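You operate a simulated robot arm through the tools that you are given. There is no shell and no other tool. Be economical: measure what you need, move in short steps, check, and stop when the job is done.

The job below is to be done with a simulated robot arm. You get a single attempt, and the scene is never put back.

## Task
Put the 10 mm shim from the blue bench top on top of the small brown seals carton and the 4 mm shim on top of the boss with a yellow band.
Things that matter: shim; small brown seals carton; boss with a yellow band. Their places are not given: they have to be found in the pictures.

It is judged by the outcome, as a careful person would: the job done as asked, and still so three seconds after it is handed in. It fails if anything else is knocked over, pushed out of place, dropped, spilled or broken.

## Robot
A 6-joint arm with a two-finger parallel gripper, fixed in place. Base frame: the origin is at the foot of the arm, x ahead of it, y to its left, z up; the work surface is at about z = 0. Units: cm, degrees, N and s.
With the tool pointing down near the work surface it reaches from about 14 to 58 cm from the base axis. Its first joint turns from -66.0 to 66.0 degrees. Payload 2.1 kg.
Tool frame: the origin (TCP) lies between the finger pads and is the grasp point; the fingertips stand 3 cm ahead of it; z points along the fingers, y is the line along which they close. Largest opening 9.4 cm; finger width 2.8, thickness 1; the body of the gripper, 5 by 9.6 cm, starts 5.5 cm behind the TCP.
Orientation is told as [roll, pitch, yaw] about the base's x, y, z axes, in that order, counted from this pose: with the fingers straight down and closing along the base's y, the tool's x points along the base's -x, its y along +y and its z along -z.

## Interface
- The arm moves only by the tool nudge_tool. Its argument "motion" is a list of rows, each a list of 4 numbers: the shift along the tool's x, y, z in cm, then the turn about the tool's z in degrees. In form: [[tx, ty, tz, yaw], ...]. A call has 1 to 20 rows; each row is the pose to reach, as a shift and turn from the pose commanded when the call began, along the tool's axes at that moment. "gripper" is the closure, from 0 (fully open) to 1 (shut), set as the call begins (left out, the last holds). A row lasts 0.2 s, in which the tool goes at most 5 cm and 8.6 degrees; a call with a longer step from one row to the next is refused whole, and so is a gripper value outside its range. A pose out of reach is approached as far as the arm can. The call stops where the force on the tool passes 40 N (or 10 N more than at its start, if that is more) or the arm is blocked; 0.2 s more then pass. Each finger travels about 7.2 cm/s and halts on what it meets, pressing with about 31 N; the grip force reading is that of the motor and also rises with nothing between the fingers. The clock runs only during rows and for 0.2 s after the last one: add rows that repeat a pose to give the fingers time. The reply holds the time, the measured pose of the TCP, the force on the tool along the base axes, the opening and the grip force, in the units named above and with some noise, and new pictures: "pictures" is both (left out), scene, wrist or none.
- Cameras (640 x 400 px; columns grow to the right, rows downward): "scene" is fixed at [3.89, -36.29, 46.52]; the picture's right is [0.89, -0.45, 0.00], its down [-0.30, -0.60, -0.74] and it looks along [0.33, 0.66, -0.67] (base axes); focal length 250 px, centre (320, 200). "wrist" rides on the gripper at [-3.7, 0, -5.8] in the tool frame; the picture's right is [0.00, -1.00, 0.00], its down [0.97, 0.00, -0.24] and it looks along [0.24, 0.00, 0.97] (tool axes); focal length 218 px, centre (320, 200).
- measure_at(camera, pixels): for up to 12 pixels [column, row] of the newest picture of that camera ("zoom" is the newest enlarged one), the place [x, y, z] in the base frame of the surface seen there, good to about 0.3 cm, but the place of the scene camera against the robot may be out by one fixed shift of up to 1.2 cm in any direction. The clock stands still meanwhile.
- enlarge(camera, box): a new picture of the part [left, top, right, bottom] of that camera's present view, enlarged. The clock stands still meanwhile.
- finish_job(): hands the job in; it is judged then, once.

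Keep the steps short. Do not move on a guess: measure, check each grasp and each placing, and mend mistakes. In all there are 60 turns and 120 pictures (those below and enlarged ones count). Leave the gripper open and the arm clear of the work at the hand-in unless told otherwise, and finish with a single line.

The tools are called after "Call:" as a command line: name --pt "numbers of a row" for each row, then --argument value for the rest, lists and objects as JSON in quotes. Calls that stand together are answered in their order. nudge_tool: Moves the arm, as the interface text tells. Its arguments: {"type":"object","properties":{"motion":{"type":"array","items":{"type":"array","items":{"type":"number"}}},"gripper":{"type":"number"},"pictures":{"type":"string","enum":["both","scene","wrist","none"]}},"required":["motion"]} The other tools are called the same way: measure_at (camera, pixels) gives the place of the surface under pixels of a picture; enlarge (camera, box) takes an enlarged picture of a part of a camera's view; finish_job () hands the job in.

At the start:

```text
time: 0.0
position: [36.1, -1.32, 27.7]
ee_rot: [0.0, -0.1, -0.1]
ft_force: [1.0, 0.7, 0.3]
grip_width: 9.41
grasp_force: 0.0
```

scene: 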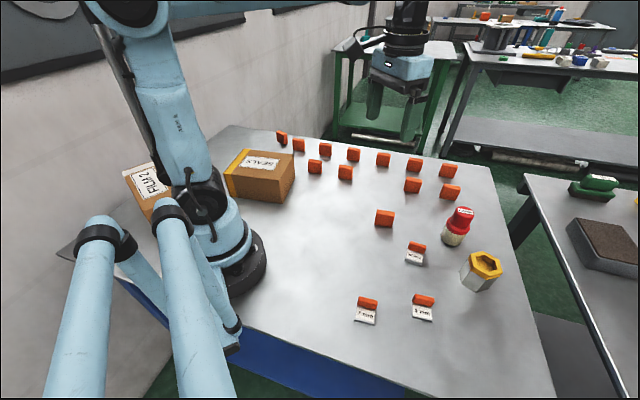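
wrist: 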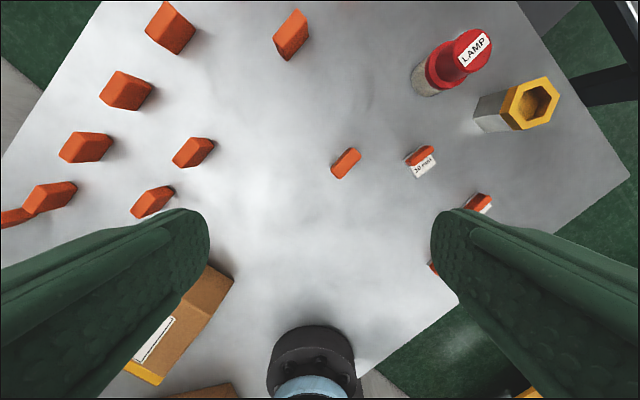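

I see three labelled shims near (366,308), (422,306), (415,253), plus cartons, a lamp and a hex boss with a yellow top. I'll enlarge to read the labels.

Call:
enlarge --camera "scene" --box '[340, 200, 520, 330]'

Call:
enlarge --camera "scene" --box '[110, 120, 310, 250]'

Call:
enlarge --camera "wrist" --box '[320, 20, 580, 290]'

```text
3.08 times, centred on (430, 265) of scene
```

zoom: 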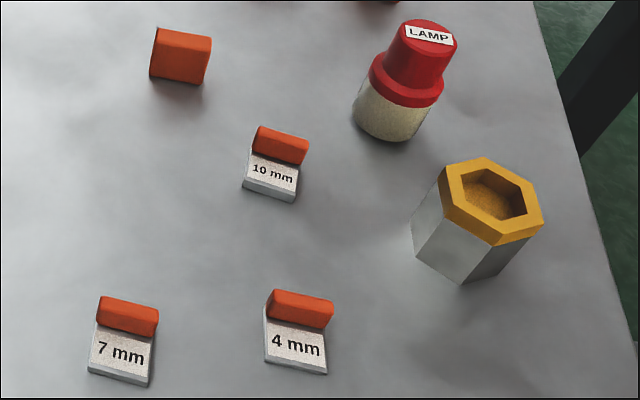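

```text
3.08 times, centred on (210, 185) of scene
```

zoom: 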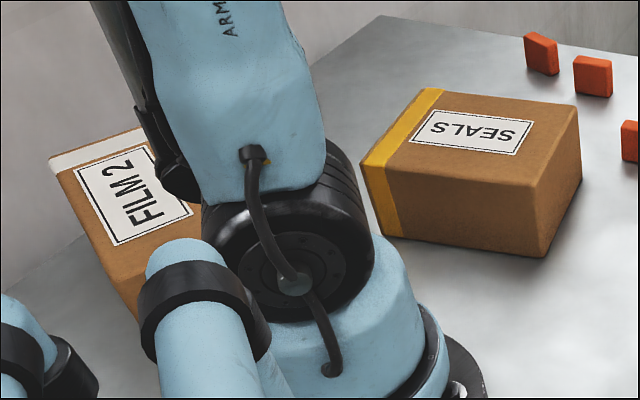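

```text
1.48 times, centred on (450, 155) of wrist
```

zoom: 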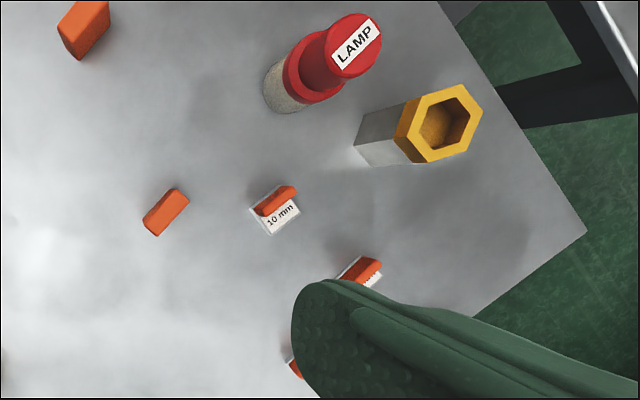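

The 10 mm shim is at scene (415,253), the 4 mm at (422,306), the boss at (481,270) and the SEALS carton at (260,177). I'll measure them in both cameras.

Call:
measure_at --camera "scene" --pixels '[[416, 257], [417, 246], [421, 313], [423, 300], [481, 273], [487, 258], [471, 258], [497, 266], [483, 287], [262, 162], [400, 330], [325, 290]]'

Call:
measure_at --camera "wrist" --pixels '[[424, 167], [420, 154], [540, 100], [515, 110], [553, 88], [478, 203], [190, 335], [215, 290], [390, 230], [346, 163], [438, 90], [475, 50]]'

Call:
measure_at --camera "scene" --pixels '[[243, 150], [291, 155], [282, 176], [228, 172], [284, 201], [234, 195], [280, 370], [384, 218], [384, 212], [460, 213], [452, 238], [150, 185]]'

```text
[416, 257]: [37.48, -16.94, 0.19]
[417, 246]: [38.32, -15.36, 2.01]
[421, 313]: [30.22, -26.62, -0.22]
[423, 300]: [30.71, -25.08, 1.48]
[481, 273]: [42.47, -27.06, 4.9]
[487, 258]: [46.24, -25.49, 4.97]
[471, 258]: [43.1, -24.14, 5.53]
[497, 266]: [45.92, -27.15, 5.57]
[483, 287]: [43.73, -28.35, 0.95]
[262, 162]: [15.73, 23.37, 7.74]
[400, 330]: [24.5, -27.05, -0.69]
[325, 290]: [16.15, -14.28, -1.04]
```

```text
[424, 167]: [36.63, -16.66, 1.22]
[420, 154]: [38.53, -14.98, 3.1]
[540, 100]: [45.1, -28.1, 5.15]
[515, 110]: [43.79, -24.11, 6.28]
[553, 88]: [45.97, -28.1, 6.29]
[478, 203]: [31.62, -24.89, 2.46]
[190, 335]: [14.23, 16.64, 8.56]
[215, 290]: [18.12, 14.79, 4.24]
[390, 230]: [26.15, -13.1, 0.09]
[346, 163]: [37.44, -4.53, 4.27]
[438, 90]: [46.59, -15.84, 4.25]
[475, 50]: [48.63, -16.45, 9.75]
```

```text
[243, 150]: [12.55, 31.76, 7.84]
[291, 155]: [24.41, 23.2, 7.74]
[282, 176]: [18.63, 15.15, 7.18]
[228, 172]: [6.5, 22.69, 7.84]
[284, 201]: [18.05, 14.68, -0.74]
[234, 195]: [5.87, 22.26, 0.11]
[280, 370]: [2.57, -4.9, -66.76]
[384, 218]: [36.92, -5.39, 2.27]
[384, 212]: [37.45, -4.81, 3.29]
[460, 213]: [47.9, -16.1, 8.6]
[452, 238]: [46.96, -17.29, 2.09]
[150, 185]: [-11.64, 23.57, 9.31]
```

Scene camera reads about 1 cm low in z. Next: hover over the 10 mm shim (~[38,-15.5]) at z ≈ 16 for a closer look.

Call:
nudge_tool --pt "-0.4 -3.2 2.5 0" --pt "-0.8 -6.4 5 0" --pt "-1.2 -9.6 7.5 0" --pt "-1.6 -12.4 10 0" --pt "-1.9 -14.2 11.7 0" --pt "-1.9 -14.2 11.7 0" --gripper 0 --pictures "wrist"

```text
time: 1.4
position: [38.06, -15.73, 15.87]
ee_rot: [0.0, 0.1, 0.0]
ft_force: [-0.2, -0.7, -0.6]
grip_width: 9.39
grasp_force: 0.0
```

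wrist: 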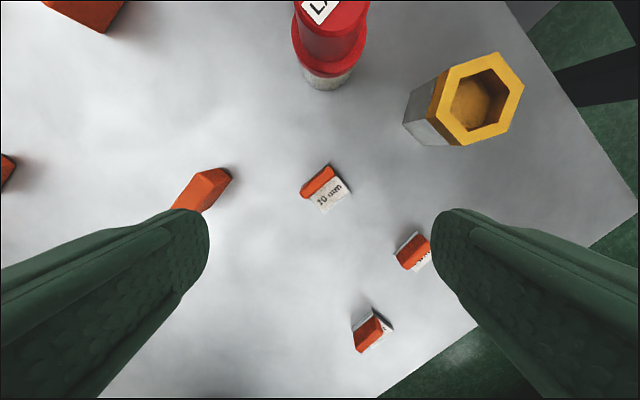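

Call:
enlarge --camera "wrist" --box '[280, 145, 370, 225]'

Call:
enlarge --camera "wrist" --box '[390, 40, 540, 160]'

Call:
measure_at --camera "wrist" --pixels '[[303, 189], [333, 167], [307, 197], [335, 177], [318, 182], [331, 196], [323, 213], [350, 192], [473, 97], [440, 75], [522, 85], [475, 140]]'

```text
5.00 times, centred on (325, 185) of wrist
```

zoom: 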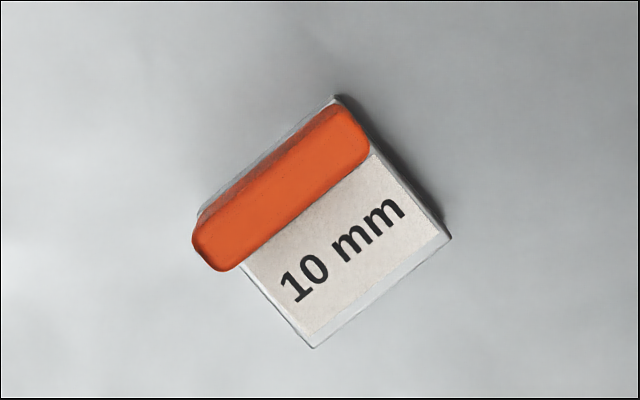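

```text
3.33 times, centred on (465, 100) of wrist
```

zoom: 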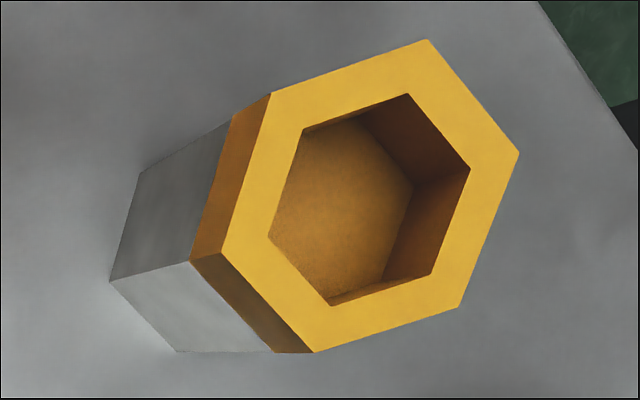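

```text
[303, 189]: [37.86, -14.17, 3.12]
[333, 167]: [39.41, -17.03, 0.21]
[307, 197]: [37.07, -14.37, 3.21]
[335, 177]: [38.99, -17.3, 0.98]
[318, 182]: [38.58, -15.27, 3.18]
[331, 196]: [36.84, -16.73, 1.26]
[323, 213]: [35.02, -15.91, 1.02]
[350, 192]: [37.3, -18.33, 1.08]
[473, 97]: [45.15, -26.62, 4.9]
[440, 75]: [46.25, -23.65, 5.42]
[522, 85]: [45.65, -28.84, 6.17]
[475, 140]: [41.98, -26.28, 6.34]
```

The tab's top is centred near [38.65,-15.55], z≈3.1, its long axis at about -50°. I'll turn the tool +50° above it and lower to z≈10, then check.

Call:
nudge_tool --pt "-0.1 0 1 8.4" --pt "-0.2 0.1 2 16.8" --pt "-0.3 0.1 3 25.2" --pt "-0.4 0.15 4 33.6" --pt "-0.5 0.18 5 42" --pt "-0.6 0.18 6 50.2" --pt "-0.6 0.18 6 50.2" --pictures "wrist"

```text
time: 3.0
position: [38.59, -15.56, 9.92]
ee_rot: [0.0, 0.0, -50.3]
ft_force: [0.2, 0.5, -0.2]
grip_width: 9.43
grasp_force: 0.1
```

wrist: 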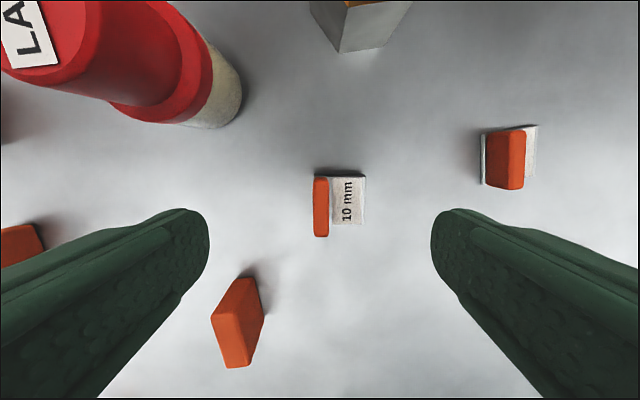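

Tool aligned, tab at (321,206), centred between fingers. Descend to TCP z≈4.4 (tips at 1.4, above the plate).

Call:
nudge_tool --pt "-0.1 0 1.5 0" --pt "-0.2 0 3 0" --pt "-0.2 0 4.5 0" --pt "-0.2 0 5.5 0" --pt "-0.2 0 5.5 0" --pictures "wrist"

```text
time: 4.2
position: [38.69, -15.6, 4.54]
ee_rot: [0.0, 0.0, -50.2]
ft_force: [1.0, 0.0, 0.5]
grip_width: 9.4
grasp_force: 0.0
```

wrist: 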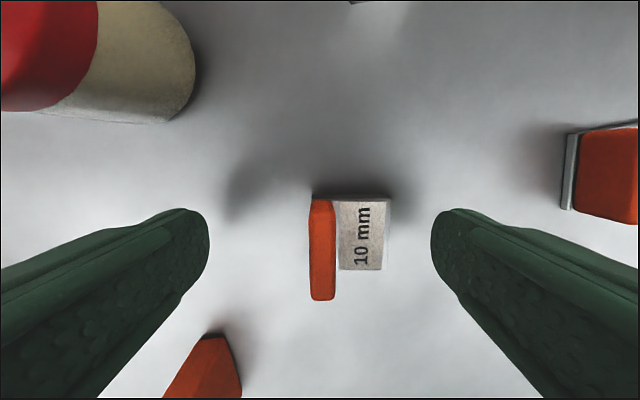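

Still centred. Close on the tab.

Call:
nudge_tool --pt "0 0 0.15 0" --pt "0 0 0.15 0" --pt "0 0 0.15 0" --pt "0 0 0.15 0" --pt "0 0 0.15 0" --pt "0 0 0.15 0" --gripper 1 --pictures "wrist"

```text
time: 5.6
position: [38.76, -15.62, 4.28]
ee_rot: [-0.1, 0.0, -50.2]
ft_force: [-0.5, 0.4, -0.6]
grip_width: 0.91
grasp_force: 30.9
```

wrist: 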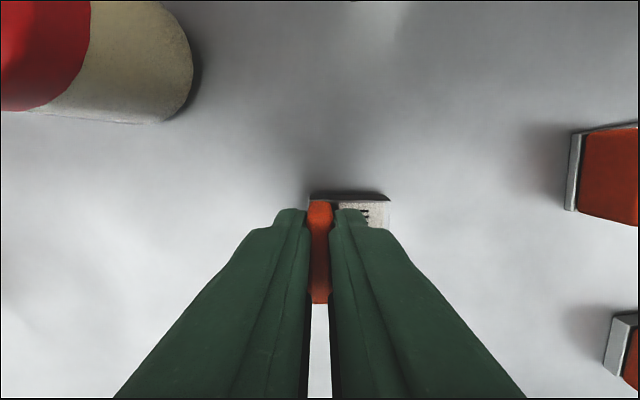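

Gripped (opening 0.91, 31 N). Lift straight up ~14 cm.

Call:
nudge_tool --pt "0 0 -1 0" --pt "0 0 -3 0" --pt "0 0 -6 0" --pt "0 0 -9 0" --pt "0 0 -12 0" --pt "0 0 -14 0" --pt "0 0 -14 0"

```text
time: 7.2
position: [38.68, -15.65, 18.39]
ee_rot: [0.0, 0.0, -50.2]
ft_force: [0.2, -0.3, -0.8]
grip_width: 0.94
grasp_force: 31.0
```

scene: 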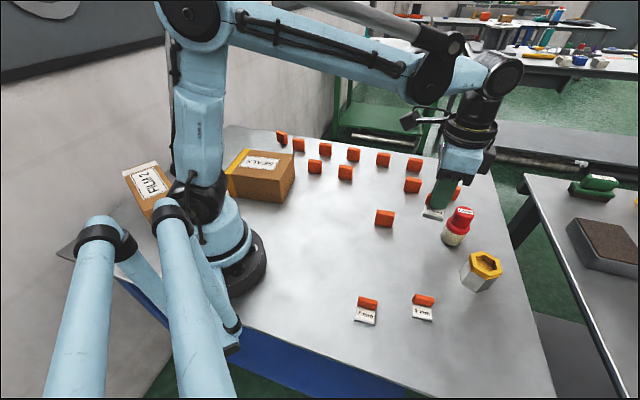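
wrist: 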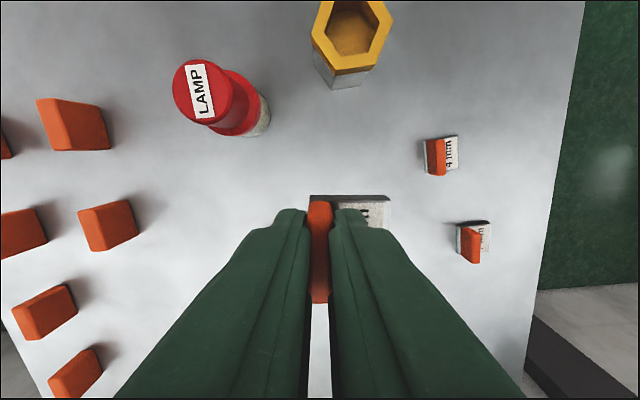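

The shim is held. Now carry it at z 18.4 in a straight line to above the carton, about [16,24], turning to suit its sides.

Call:
nudge_tool --pt "1.5 0.26 0 -0.6" --pt "4.2 0.74 0 -1.7" --pt "7 1.24 0 -2.8" --pt "9.8 1.73 0 -4" --pt "12.6 2.2 0 -5.1" --pt "15.4 2.7 0 -6.2" --pt "18.2 3.2 0 -7.4" --pt "21 3.7 0 -8.5" --pt "23.8 4.2 0 -9.6" --pt "26.6 4.7 0 -10.8" --pt "29.4 5.2 0 -11.9" --pt "32.2 5.7 0 -13" --pt "35 6.2 0 -14.2" --pt "37.8 6.7 0 -15.3" --pt "40.6 7.2 0 -16.4" --pt "43.2 7.6 0 -17.5" --pt "44.98 7.94 0 -18.2" --pt "44.98 7.94 0 -18.2"

```text
time: 11.0
position: [16.14, 23.96, 18.29]
ee_rot: [0.0, 0.0, -32.0]
ft_force: [0.0, 0.3, -1.3]
grip_width: 0.91
grasp_force: 31.1
```

scene: 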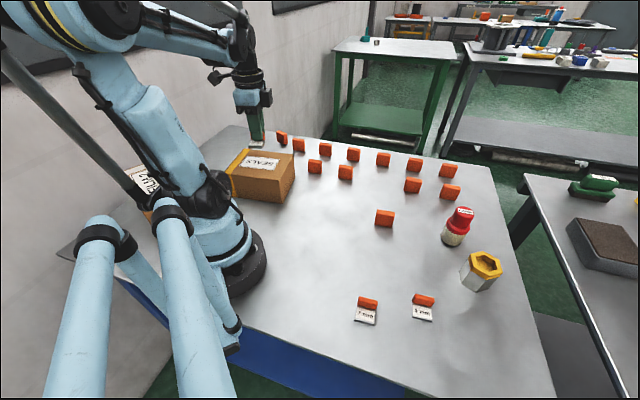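
wrist: 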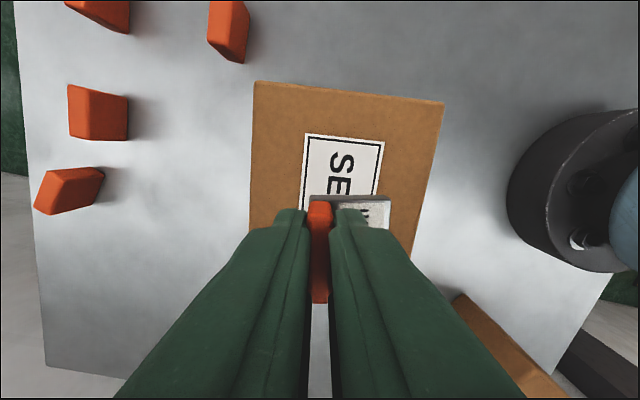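

Call:
measure_at --camera "wrist" --pixels '[[260, 88], [436, 106], [262, 215], [408, 235], [340, 120], [290, 120]]'

Call:
measure_at --camera "scene" --pixels '[[245, 153], [287, 157], [280, 176], [230, 173]]'

```text
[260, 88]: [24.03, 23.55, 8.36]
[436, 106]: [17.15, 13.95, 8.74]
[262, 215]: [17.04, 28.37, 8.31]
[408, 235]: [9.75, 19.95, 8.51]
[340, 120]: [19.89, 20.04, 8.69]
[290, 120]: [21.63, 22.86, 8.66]
```

```text
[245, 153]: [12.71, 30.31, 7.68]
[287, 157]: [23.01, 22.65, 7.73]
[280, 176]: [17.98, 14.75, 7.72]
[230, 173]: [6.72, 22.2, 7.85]
```

Carton top z≈8.6, plate would land near its centre [15.4,22.9]. Contact expected at TCP z≈12.9; lower to 13.3 first.

Call:
nudge_tool --pt "0 0 1.5 0" --pt "0 0 3 0" --pt "0 0 4.2 0" --pt "0 0 5.0 0" --pt "0 0 5.0 0" --pictures "scene"

Call:
enlarge --camera "scene" --box '[210, 100, 310, 210]'

```text
time: 12.2
position: [16.1, 24.05, 13.33]
ee_rot: [0.0, 0.0, -32.0]
ft_force: [-1.0, 0.2, -2.2]
grip_width: 0.91
grasp_force: 30.5
```

scene: 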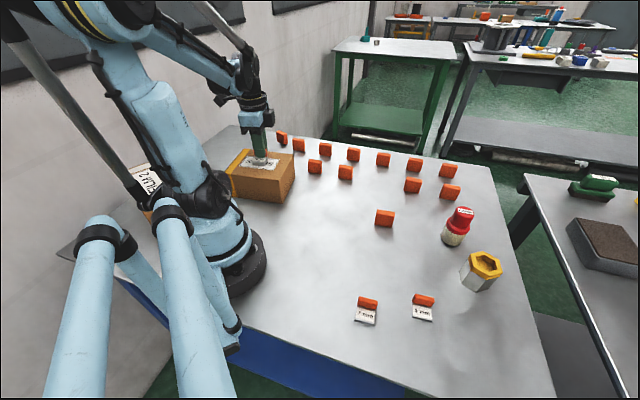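

```text
3.64 times, centred on (260, 155) of scene
```

zoom: 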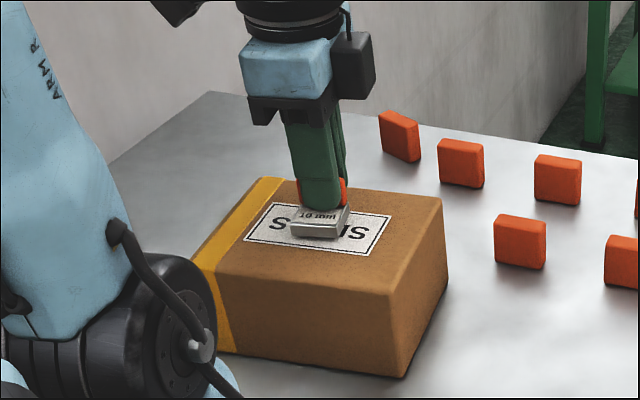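

Just above the carton. Lower in 0.1 cm steps by 0.35.

Call:
nudge_tool --pt "0 0 0.1 0" --pt "0 0 0.2 0" --pt "0 0 0.3 0" --pt "0 0 0.35 0" --pt "0 0 0.35 0" --pictures "none"

```text
time: 13.4
position: [16.03, 24.03, 12.96]
ee_rot: [0.0, -0.1, -31.9]
ft_force: [-0.4, -0.7, -1.7]
grip_width: 0.92
grasp_force: 31.0
```

No contact yet (force unchanged). Continue in small steps.

Call:
nudge_tool --pt "0 0 0.05 0" --pt "0 0 0.1 0" --pt "0 0 0.15 0" --pt "0 0 0.15 0" --pictures "none"

```text
time: 14.4
position: [16.04, 24.02, 12.85]
ee_rot: [0.0, 0.0, -32.0]
ft_force: [-1.3, 0.1, 5.8]
grip_width: 0.92
grasp_force: 31.0
```

Contact felt (force z up ~7.5 N). Release.

Call:
nudge_tool --pt "0 0 0 0" --pt "0 0 0 0" --pt "0 0 0 0" --pt "0 0 0 0" --gripper 0.4 --pictures "wrist"

```text
time: 15.4
position: [16.01, 24.0, 12.91]
ee_rot: [0.0, 0.0, -32.0]
ft_force: [0.3, -0.9, 0.8]
grip_width: 5.62
grasp_force: 0.1
```

wrist: 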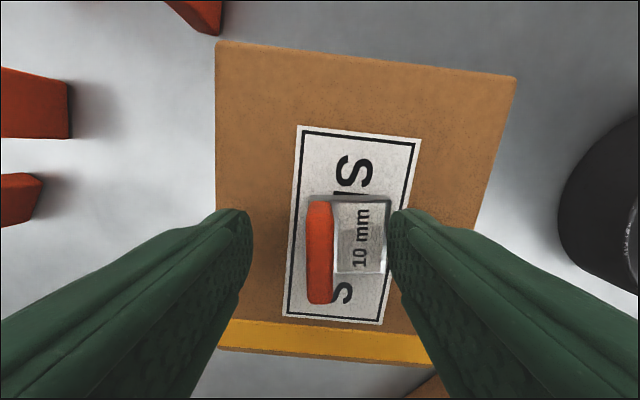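

The shim sits flat on the carton and the fingers are free. Raise.

Call:
nudge_tool --pt "0 0 -0.5 0" --pt "0 0 -2 0" --pt "0 0 -4.5 0" --pt "0 0 -7 0" --pt "0 0 -8 0" --pt "0 0 -8 0" --pictures "wrist"

```text
time: 16.8
position: [16.1, 24.14, 20.76]
ee_rot: [0.0, 0.0, -32.0]
ft_force: [0.5, 0.7, -0.3]
grip_width: 5.63
grasp_force: 0.1
```

wrist: 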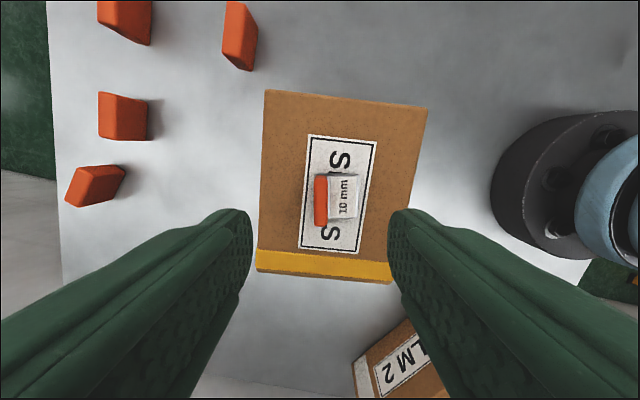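

The 10 mm shim is on the carton. Now go at height to above the 4 mm shim (~[31,-24.5]), via [30,2], yaw back to about -50°.

Call:
nudge_tool --pt "-1.5 -0.7 0 0" --pt "-4.5 -2.1 0 1" --pt "-7.8 -3.7 0 2" --pt "-11 -5.2 0 3" --pt "-14.2 -6.8 0 4" --pt "-17.4 -8.3 0 5.5" --pt "-20.6 -9.8 0 7" --pt "-23.5 -11.2 0 8" --pt "-25.6 -14.2 0 9.2" --pt "-27.7 -17.4 0 10.4" --pt "-29.8 -20.6 0 11.6" --pt "-31.9 -23.6 0 12.8" --pt "-34 -26.7 0 14" --pt "-36 -29.7 0 15.5" --pt "-37.5 -31.9 1.5 17" --pt "-38.5 -33.3 3.5 18" --pt "-38.5 -33.3 5 18" --pt "-38.5 -33.3 5 18" --gripper 0

```text
time: 20.6
position: [30.98, -24.62, 15.75]
ee_rot: [0.0, 0.0, -50.0]
ft_force: [-0.4, 0.6, 0.3]
grip_width: 9.39
grasp_force: 0.1
```

scene: 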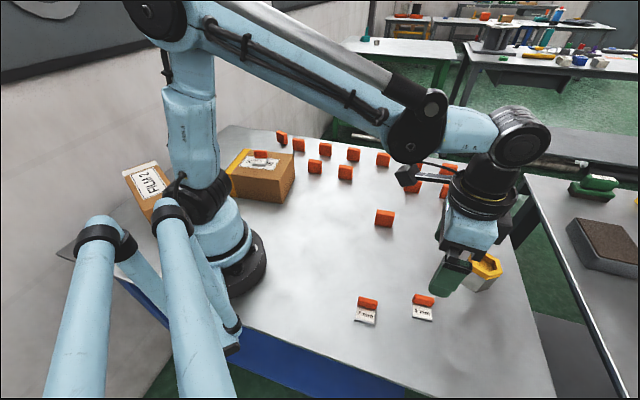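
wrist: 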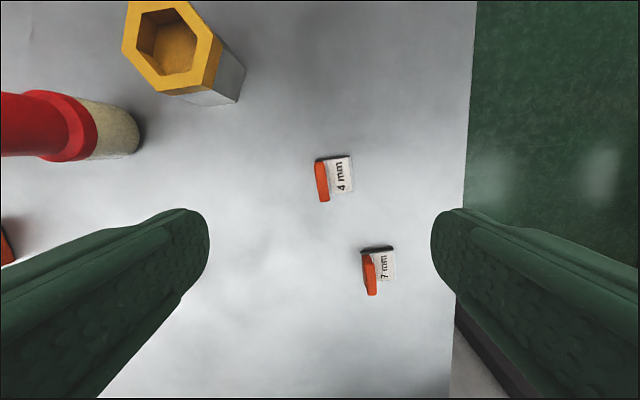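

Call:
enlarge --camera "wrist" --box '[290, 140, 410, 300]'

Call:
measure_at --camera "wrist" --pixels '[[319, 169], [324, 195], [322, 183], [339, 173], [352, 158], [355, 190], [370, 275], [378, 252], [392, 276], [368, 260]]'

```text
2.50 times, centred on (350, 220) of wrist
```

zoom: 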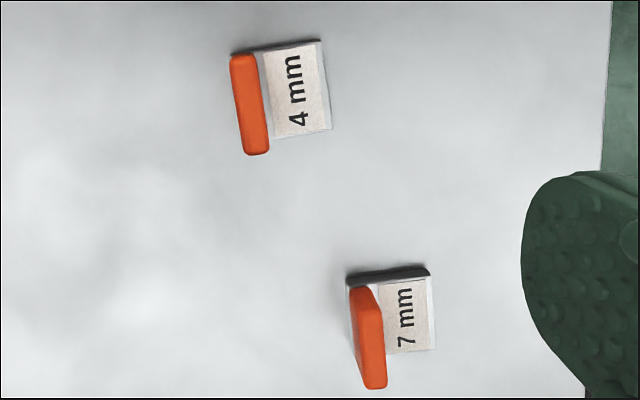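

```text
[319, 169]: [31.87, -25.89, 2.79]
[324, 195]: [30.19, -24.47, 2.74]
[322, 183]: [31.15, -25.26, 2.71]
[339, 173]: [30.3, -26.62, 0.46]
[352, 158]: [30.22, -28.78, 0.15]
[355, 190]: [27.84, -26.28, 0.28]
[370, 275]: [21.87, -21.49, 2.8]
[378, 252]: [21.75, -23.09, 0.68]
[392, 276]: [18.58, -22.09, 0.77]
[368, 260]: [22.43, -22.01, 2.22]
```

Tab of the 4 mm shim: centre [31.2,-25.25], top z≈2.75, long axis about -41°. Align (yaw -9.5°) and lower to z≈9.

Call:
nudge_tool --pt "-0.3 -0.1 2 -5" --pt "-0.66 -0.17 4 -9.5" --pt "-0.66 -0.17 6.7 -9.5" --pt "-0.66 -0.17 6.7 -9.5" --pictures "wrist"

Call:
enlarge --camera "wrist" --box '[280, 160, 400, 260]'

```text
time: 21.6
position: [31.44, -25.32, 9.24]
ee_rot: [-0.1, 0.0, -40.5]
ft_force: [0.7, 0.9, -0.3]
grip_width: 9.41
grasp_force: 0.0
```

wrist: 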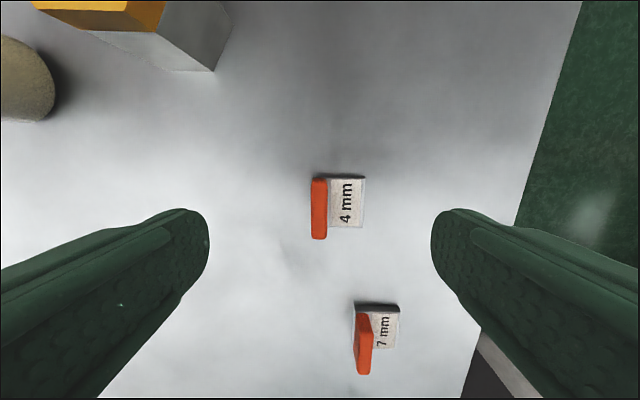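

```text
4.00 times, centred on (340, 210) of wrist
```

zoom: 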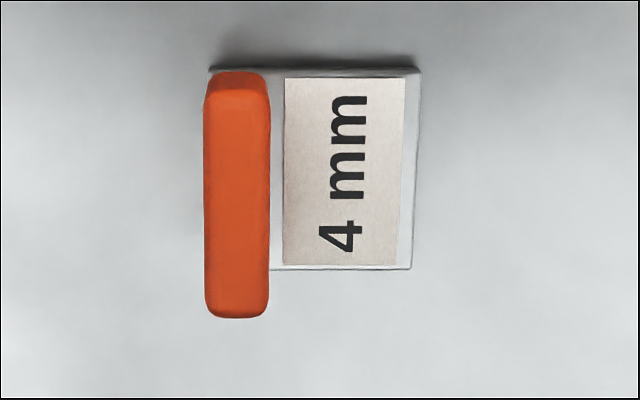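

Well aligned, tab at (319,211). Descend to TCP z≈3.9.

Call:
nudge_tool --pt "0 0 1.8 0" --pt "0 0 3.6 0" --pt "0 0 4.8 0" --pt "0 0 5.3 0" --pt "0 0 5.3 0" --pictures "wrist"

```text
time: 22.8
position: [31.34, -25.33, 3.84]
ee_rot: [0.0, -0.1, -40.6]
ft_force: [0.5, -0.5, 1.2]
grip_width: 9.38
grasp_force: 0.1
```

wrist: 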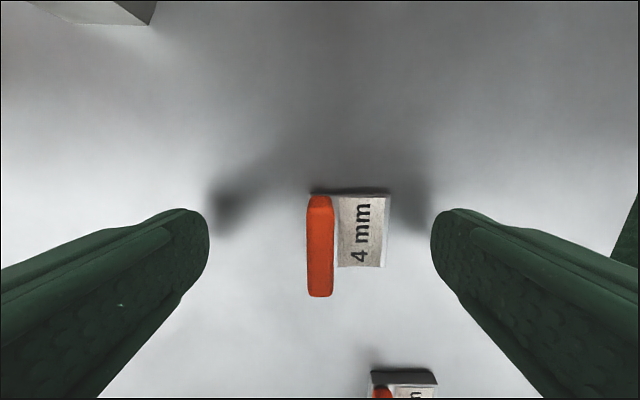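

Centred; close.

Call:
nudge_tool --pt "0 0 0 0" --pt "0 0 0 0" --pt "0 0 0 0" --pt "0 0 0 0" --pt "0 0 0 0" --pt "0 0 0 0" --gripper 1 --pictures "wrist"

```text
time: 24.2
position: [31.32, -25.22, 3.87]
ee_rot: [-0.1, 0.0, -40.5]
ft_force: [0.2, -0.3, -0.1]
grip_width: 0.88
grasp_force: 30.8
```

wrist: 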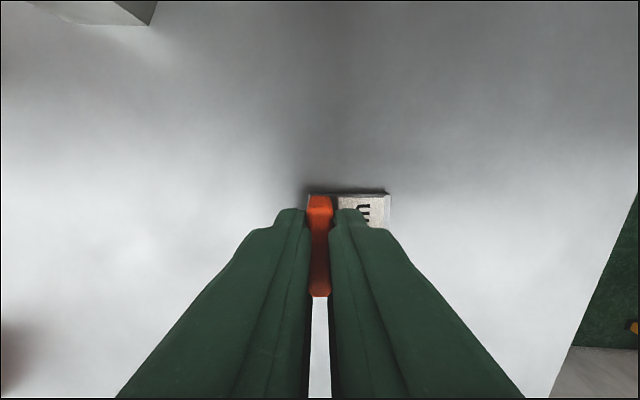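

Held (0.88, 31 N). Lift 12 cm, then shift to a spot just short of the boss for a clear look.

Call:
nudge_tool --pt "0 0 -1 0" --pt "0 0 -3.5 0" --pt "0 0 -7 0" --pt "0 0 -10 0" --pt "0 0 -12 0" --pt "-2 2.7 -12 0" --pt "-4 5.4 -12 0" --pt "-5.8 8 -12 0" --pt "-5.8 8 -12 0" --pt "-5.8 8 -12 0"

Call:
enlarge --camera "wrist" --box '[230, 30, 410, 220]'

```text
time: 26.4
position: [41.01, -22.83, 15.74]
ee_rot: [0.0, 0.0, -40.6]
ft_force: [-0.1, 0.1, -0.6]
grip_width: 0.89
grasp_force: 30.9
```

scene: 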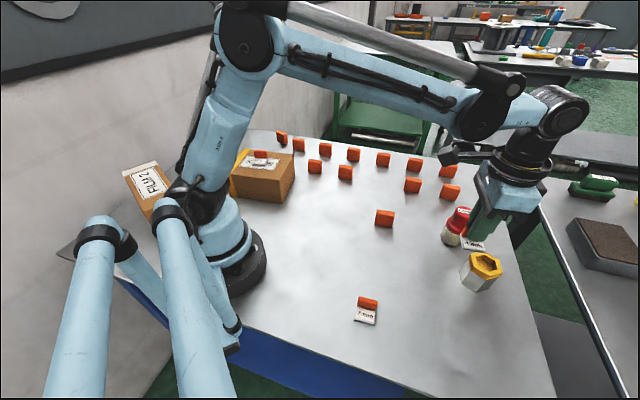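
wrist: 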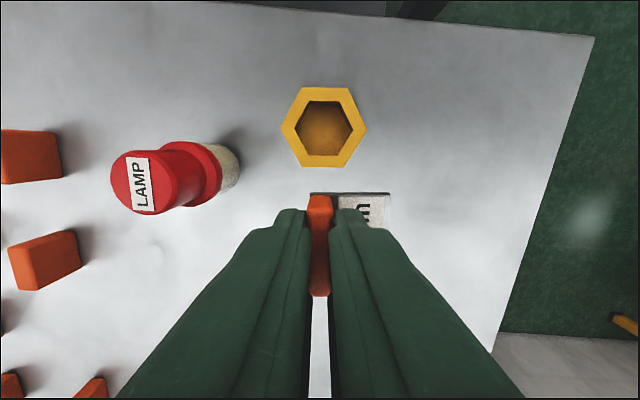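

```text
2.11 times, centred on (320, 125) of wrist
```

zoom: 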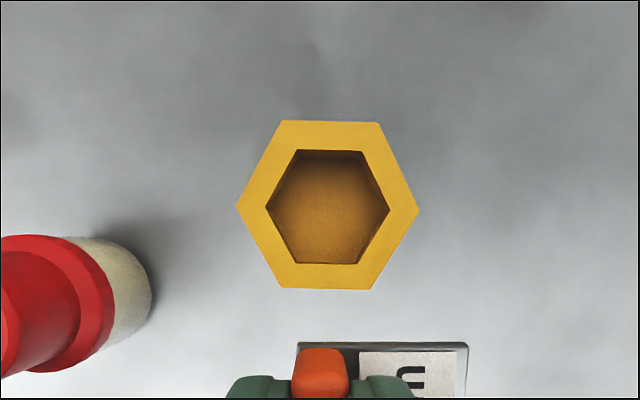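

Call:
measure_at --camera "wrist" --pixels '[[305, 92], [346, 93], [287, 127], [361, 128], [307, 162], [341, 162], [324, 91], [324, 162]]'

Call:
enlarge --camera "wrist" --box '[275, 80, 375, 174]'

```text
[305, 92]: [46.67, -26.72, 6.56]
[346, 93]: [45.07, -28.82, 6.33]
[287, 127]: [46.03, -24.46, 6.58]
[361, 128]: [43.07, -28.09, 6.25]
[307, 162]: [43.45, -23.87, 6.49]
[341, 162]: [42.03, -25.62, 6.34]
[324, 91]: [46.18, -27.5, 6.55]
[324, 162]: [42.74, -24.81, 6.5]
```

```text
4.26 times, centred on (325, 127) of wrist
```

zoom: 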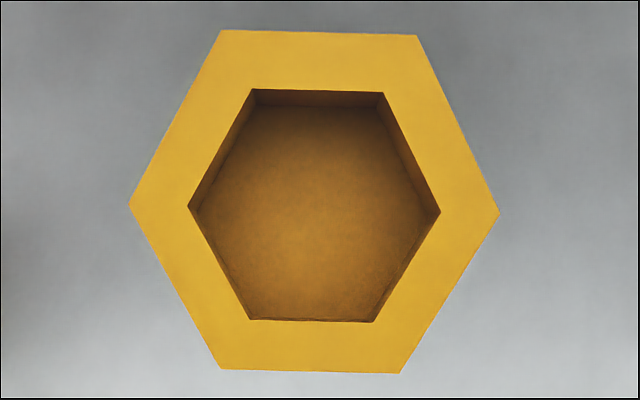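

Boss rim centre computed at tool offset (-4.8,-0.24), top z≈6.45; the recess (3.4 cm across flats) is smaller than the 3.6 cm plate, and the current yaw puts all corners on the rim. Shift so the plate centre lies over it.

Call:
nudge_tool --pt "-1.5 0.3 0 0" --pt "-3.2 0.7 0 0" --pt "-4.87 1.04 0 0" --pt "-4.87 1.04 1.5 0" --pt "-4.87 1.04 3 0" --pt "-4.87 1.04 4.4 0" --pt "-4.87 1.04 4.4 0"

Call:
enlarge --camera "scene" --box '[420, 190, 540, 300]'

Call:
enlarge --camera "wrist" --box '[220, 130, 440, 320]'

```text
time: 28.0
position: [45.38, -25.22, 11.51]
ee_rot: [0.0, 0.0, -40.5]
ft_force: [-0.4, 1.1, -1.1]
grip_width: 0.88
grasp_force: 31.0
```

scene: 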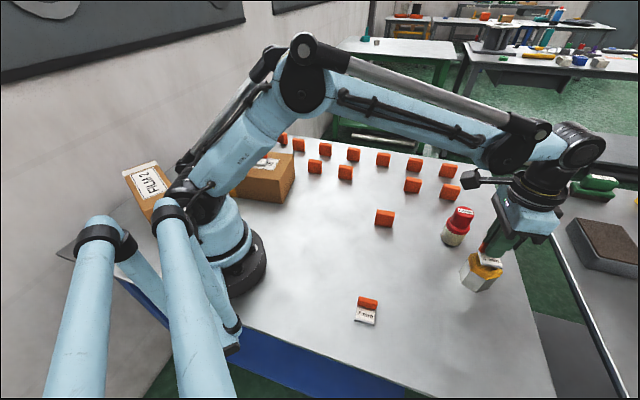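
wrist: 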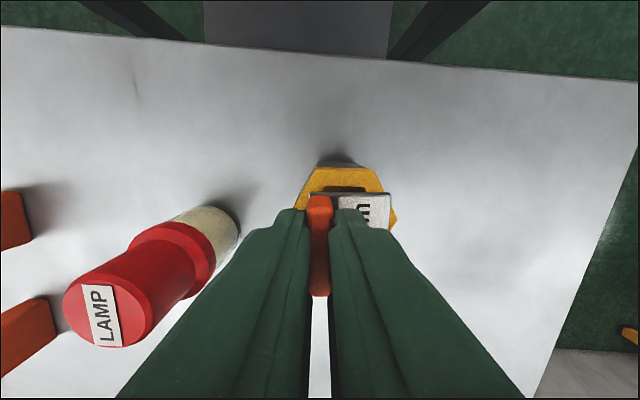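

```text
3.64 times, centred on (480, 245) of scene
```

zoom: 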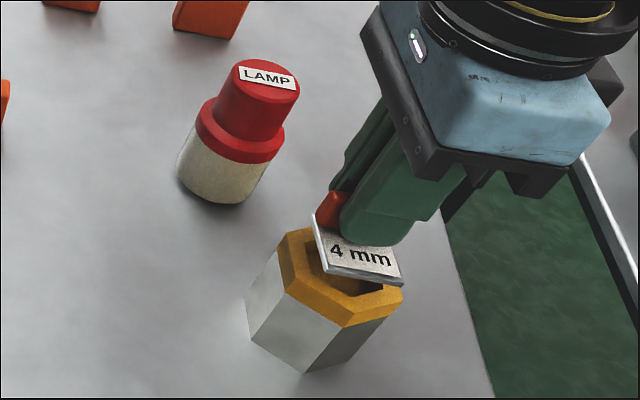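

```text
2.11 times, centred on (330, 225) of wrist
```

zoom: 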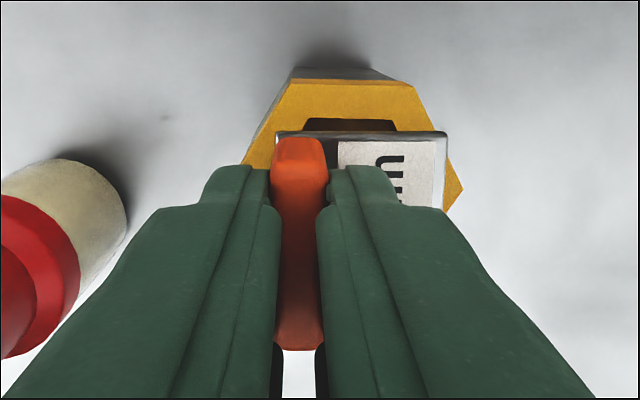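

View shows plate within ~0.1 cm of centred. Correct by (-0.1,+0.07) and lower to about 10.55.

Call:
nudge_tool --pt "-0.1 0.07 0.3 0" --pt "-0.1 0.07 0.6 0" --pt "-0.1 0.07 0.9 0" --pt "-0.1 0.07 0.9 0" --pictures "none"

```text
time: 29.0
position: [45.44, -25.2, 10.57]
ee_rot: [0.1, 0.0, -40.4]
ft_force: [0.2, -0.1, 0.1]
grip_width: 0.87
grasp_force: 30.5
```

No contact yet; continue in small steps.

Call:
nudge_tool --pt "0 0 0.06 0" --pt "0 0 0.12 0" --pt "0 0 0.18 0" --pt "0 0 0.18 0" --pictures "none"

```text
time: 30.0
position: [45.39, -25.27, 10.35]
ee_rot: [-0.1, 0.0, -40.5]
ft_force: [0.1, -0.3, -0.5]
grip_width: 0.88
grasp_force: 30.9
```

Call:
nudge_tool --pt "0 0 0.05 0" --pt "0 0 0.1 0" --pt "0 0 0.1 0" --pictures "none"

```text
time: 30.8
position: [45.53, -25.33, 10.29]
ee_rot: [0.0, 0.0, -40.4]
ft_force: [0.9, 0.0, -0.1]
grip_width: 0.89
grasp_force: 31.3
```

Call:
nudge_tool --pt "0 0 0.05 0" --pt "0 0 0.1 0" --pt "0 0 0.1 0" --pictures "wrist"

Call:
enlarge --camera "scene" --box '[440, 220, 520, 300]'

```text
time: 31.6
position: [45.55, -25.28, 10.14]
ee_rot: [0.0, -0.1, -40.5]
ft_force: [-0.4, -0.3, -1.0]
grip_width: 0.91
grasp_force: 31.2
```

wrist: 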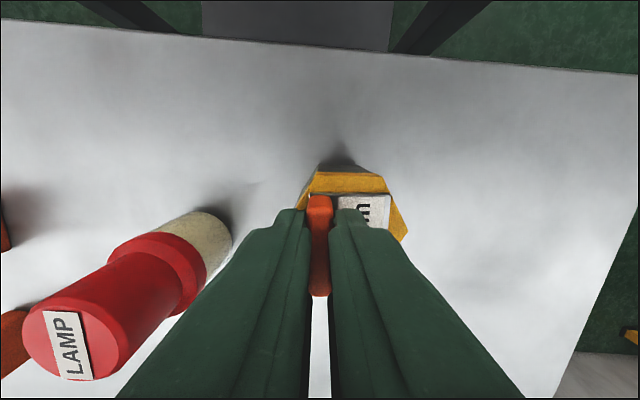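

```text
5.00 times, centred on (480, 260) of scene
```

zoom: 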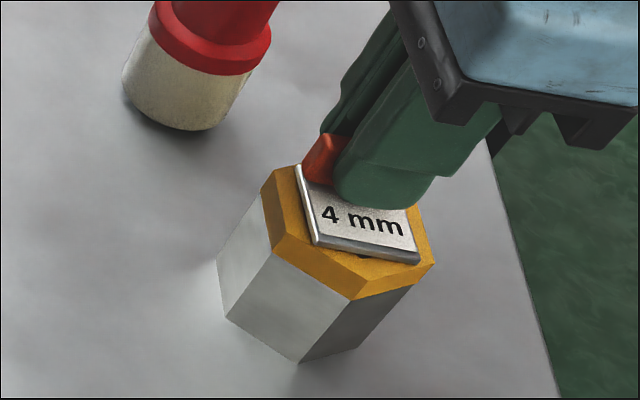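

Very close; verify centring before touching.

Call:
enlarge --camera "wrist" --box '[280, 150, 420, 250]'

```text
4.00 times, centred on (350, 200) of wrist
```

zoom: 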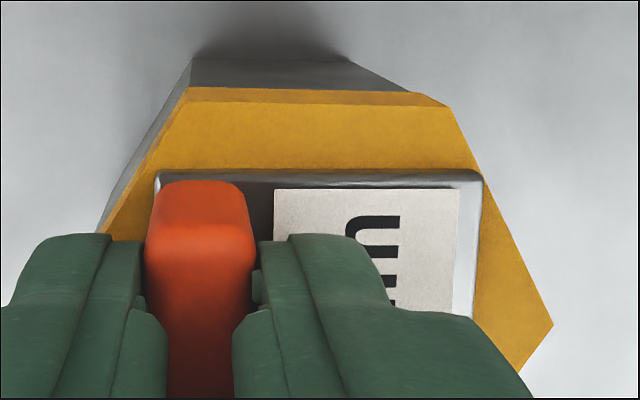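

Plate centre and rim centre agree within 0.05 cm. Continue down to contact.

Call:
nudge_tool --pt "0 0 0.05 0" --pt "0 0 0.1 0" --pt "0 0 0.1 0" --pictures "none"

```text
time: 32.4
position: [45.34, -25.32, 10.1]
ee_rot: [0.0, 0.1, -40.4]
ft_force: [0.0, 0.4, 20.1]
grip_width: 0.89
grasp_force: 31.5
```

Contact (20 N). Ease up 0.06 and open a little.

Call:
nudge_tool --pt "0 0 -0.06 0" --pt "0 0 -0.06 0" --pictures "none"

Call:
nudge_tool --pt "0 0 0 0" --pt "0 0 0 0" --pt "0 0 0 0" --gripper 0.65 --pictures "wrist"

```text
time: 33.0
position: [45.45, -25.32, 10.12]
ee_rot: [0.0, 0.0, -40.5]
ft_force: [-1.5, 2.2, 12.5]
grip_width: 0.91
grasp_force: 31.3
```

```text
time: 33.8
position: [45.43, -25.35, 9.99]
ee_rot: [0.0, 0.0, -40.6]
ft_force: [-0.9, 0.5, 0.3]
grip_width: 3.27
grasp_force: 0.1
```

wrist: 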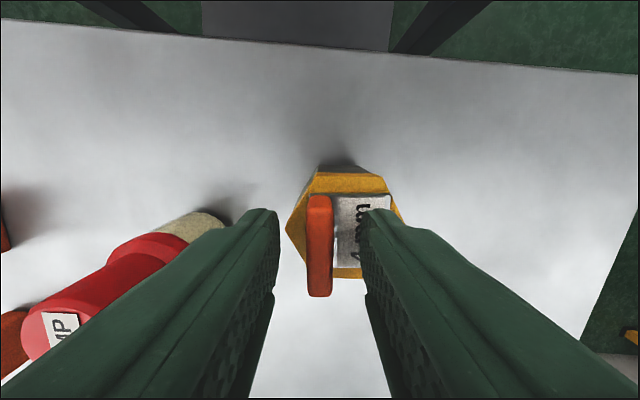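

The shim rests on the rim, fingers clear of the tab. Rise straight up.

Call:
nudge_tool --pt "0 0 -0.5 0" --pt "0 0 -2 0" --pt "0 0 -4.5 0" --pt "0 0 -7.5 0" --pt "0 0 -10 0" --pt "0 0 -10 0"

Call:
enlarge --camera "scene" --box '[420, 200, 520, 300]'

```text
time: 35.2
position: [45.43, -25.41, 20.04]
ee_rot: [-0.1, 0.0, -40.5]
ft_force: [-0.1, 0.2, -0.5]
grip_width: 3.29
grasp_force: 0.0
```

scene: 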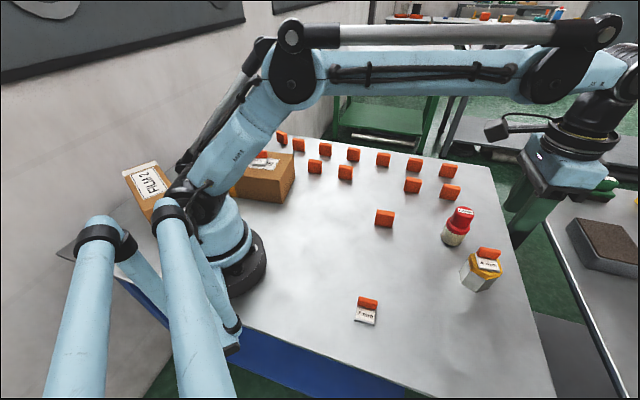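
wrist: 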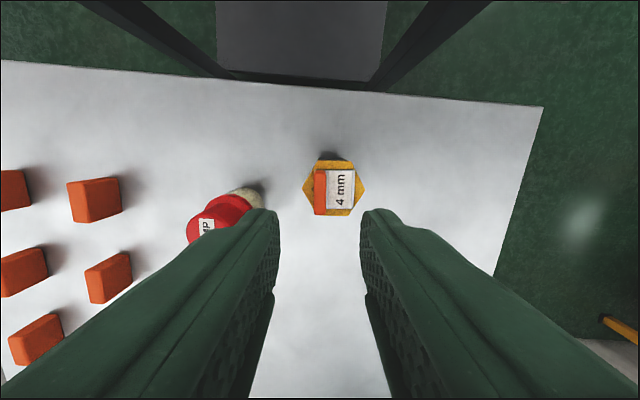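

```text
4.00 times, centred on (470, 250) of scene
```

zoom: 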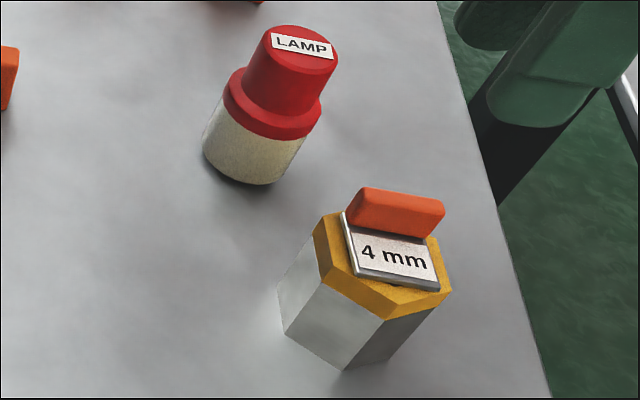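

The 4 mm shim sits flat on the boss. Move the arm back to a clear high place, gripper open, and check both.

Call:
nudge_tool --pt "0 0 -3 0" --pt "0 0 -6 0" --pt "2.5 1 -7 0" --pt "5.5 2.5 -7.5 0" --pt "9 4 -7.5 0" --pt "12.5 5.5 -7.5 0" --pt "16 7 -7.5 0" --pt "19.5 9 -7.5 0" --pt "23 12 -7.5 0" --pt "23 12 -7.5 0" --gripper 0

Call:
enlarge --camera "scene" --box '[210, 120, 310, 220]'

```text
time: 37.4
position: [35.7, -1.36, 27.58]
ee_rot: [0.0, 0.0, -40.5]
ft_force: [0.3, -0.7, -0.6]
grip_width: 9.41
grasp_force: 0.0
```

scene: 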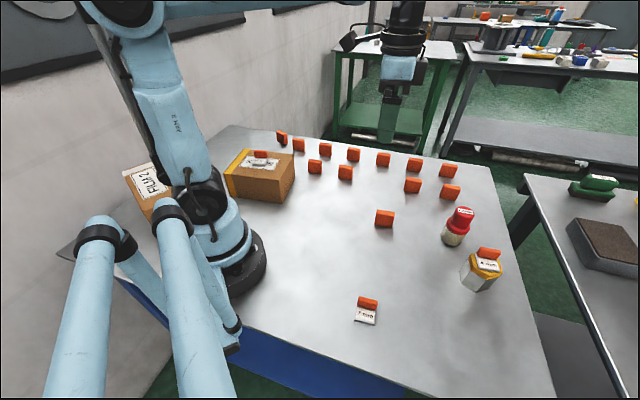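
wrist: 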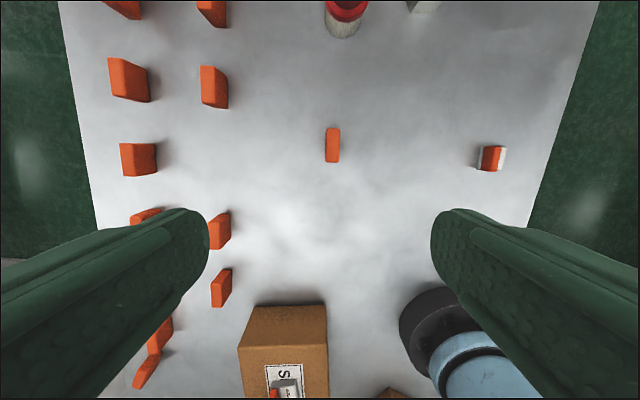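

```text
4.00 times, centred on (260, 170) of scene
```

zoom: 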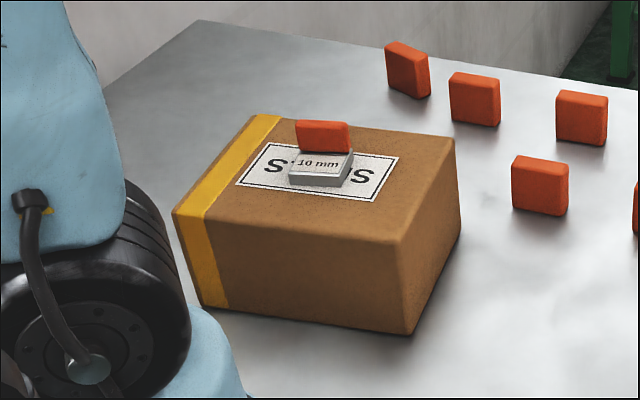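

Both shims are in place, nothing else has moved, and the arm is clear with the gripper open. Handing in.

Call:
finish_job

```text
The job is handed in.
```

The 10 mm shim is on top of the seals carton and the 4 mm shim is on top of the yellow-banded boss; nothing else was disturbed, and the job is handed in.
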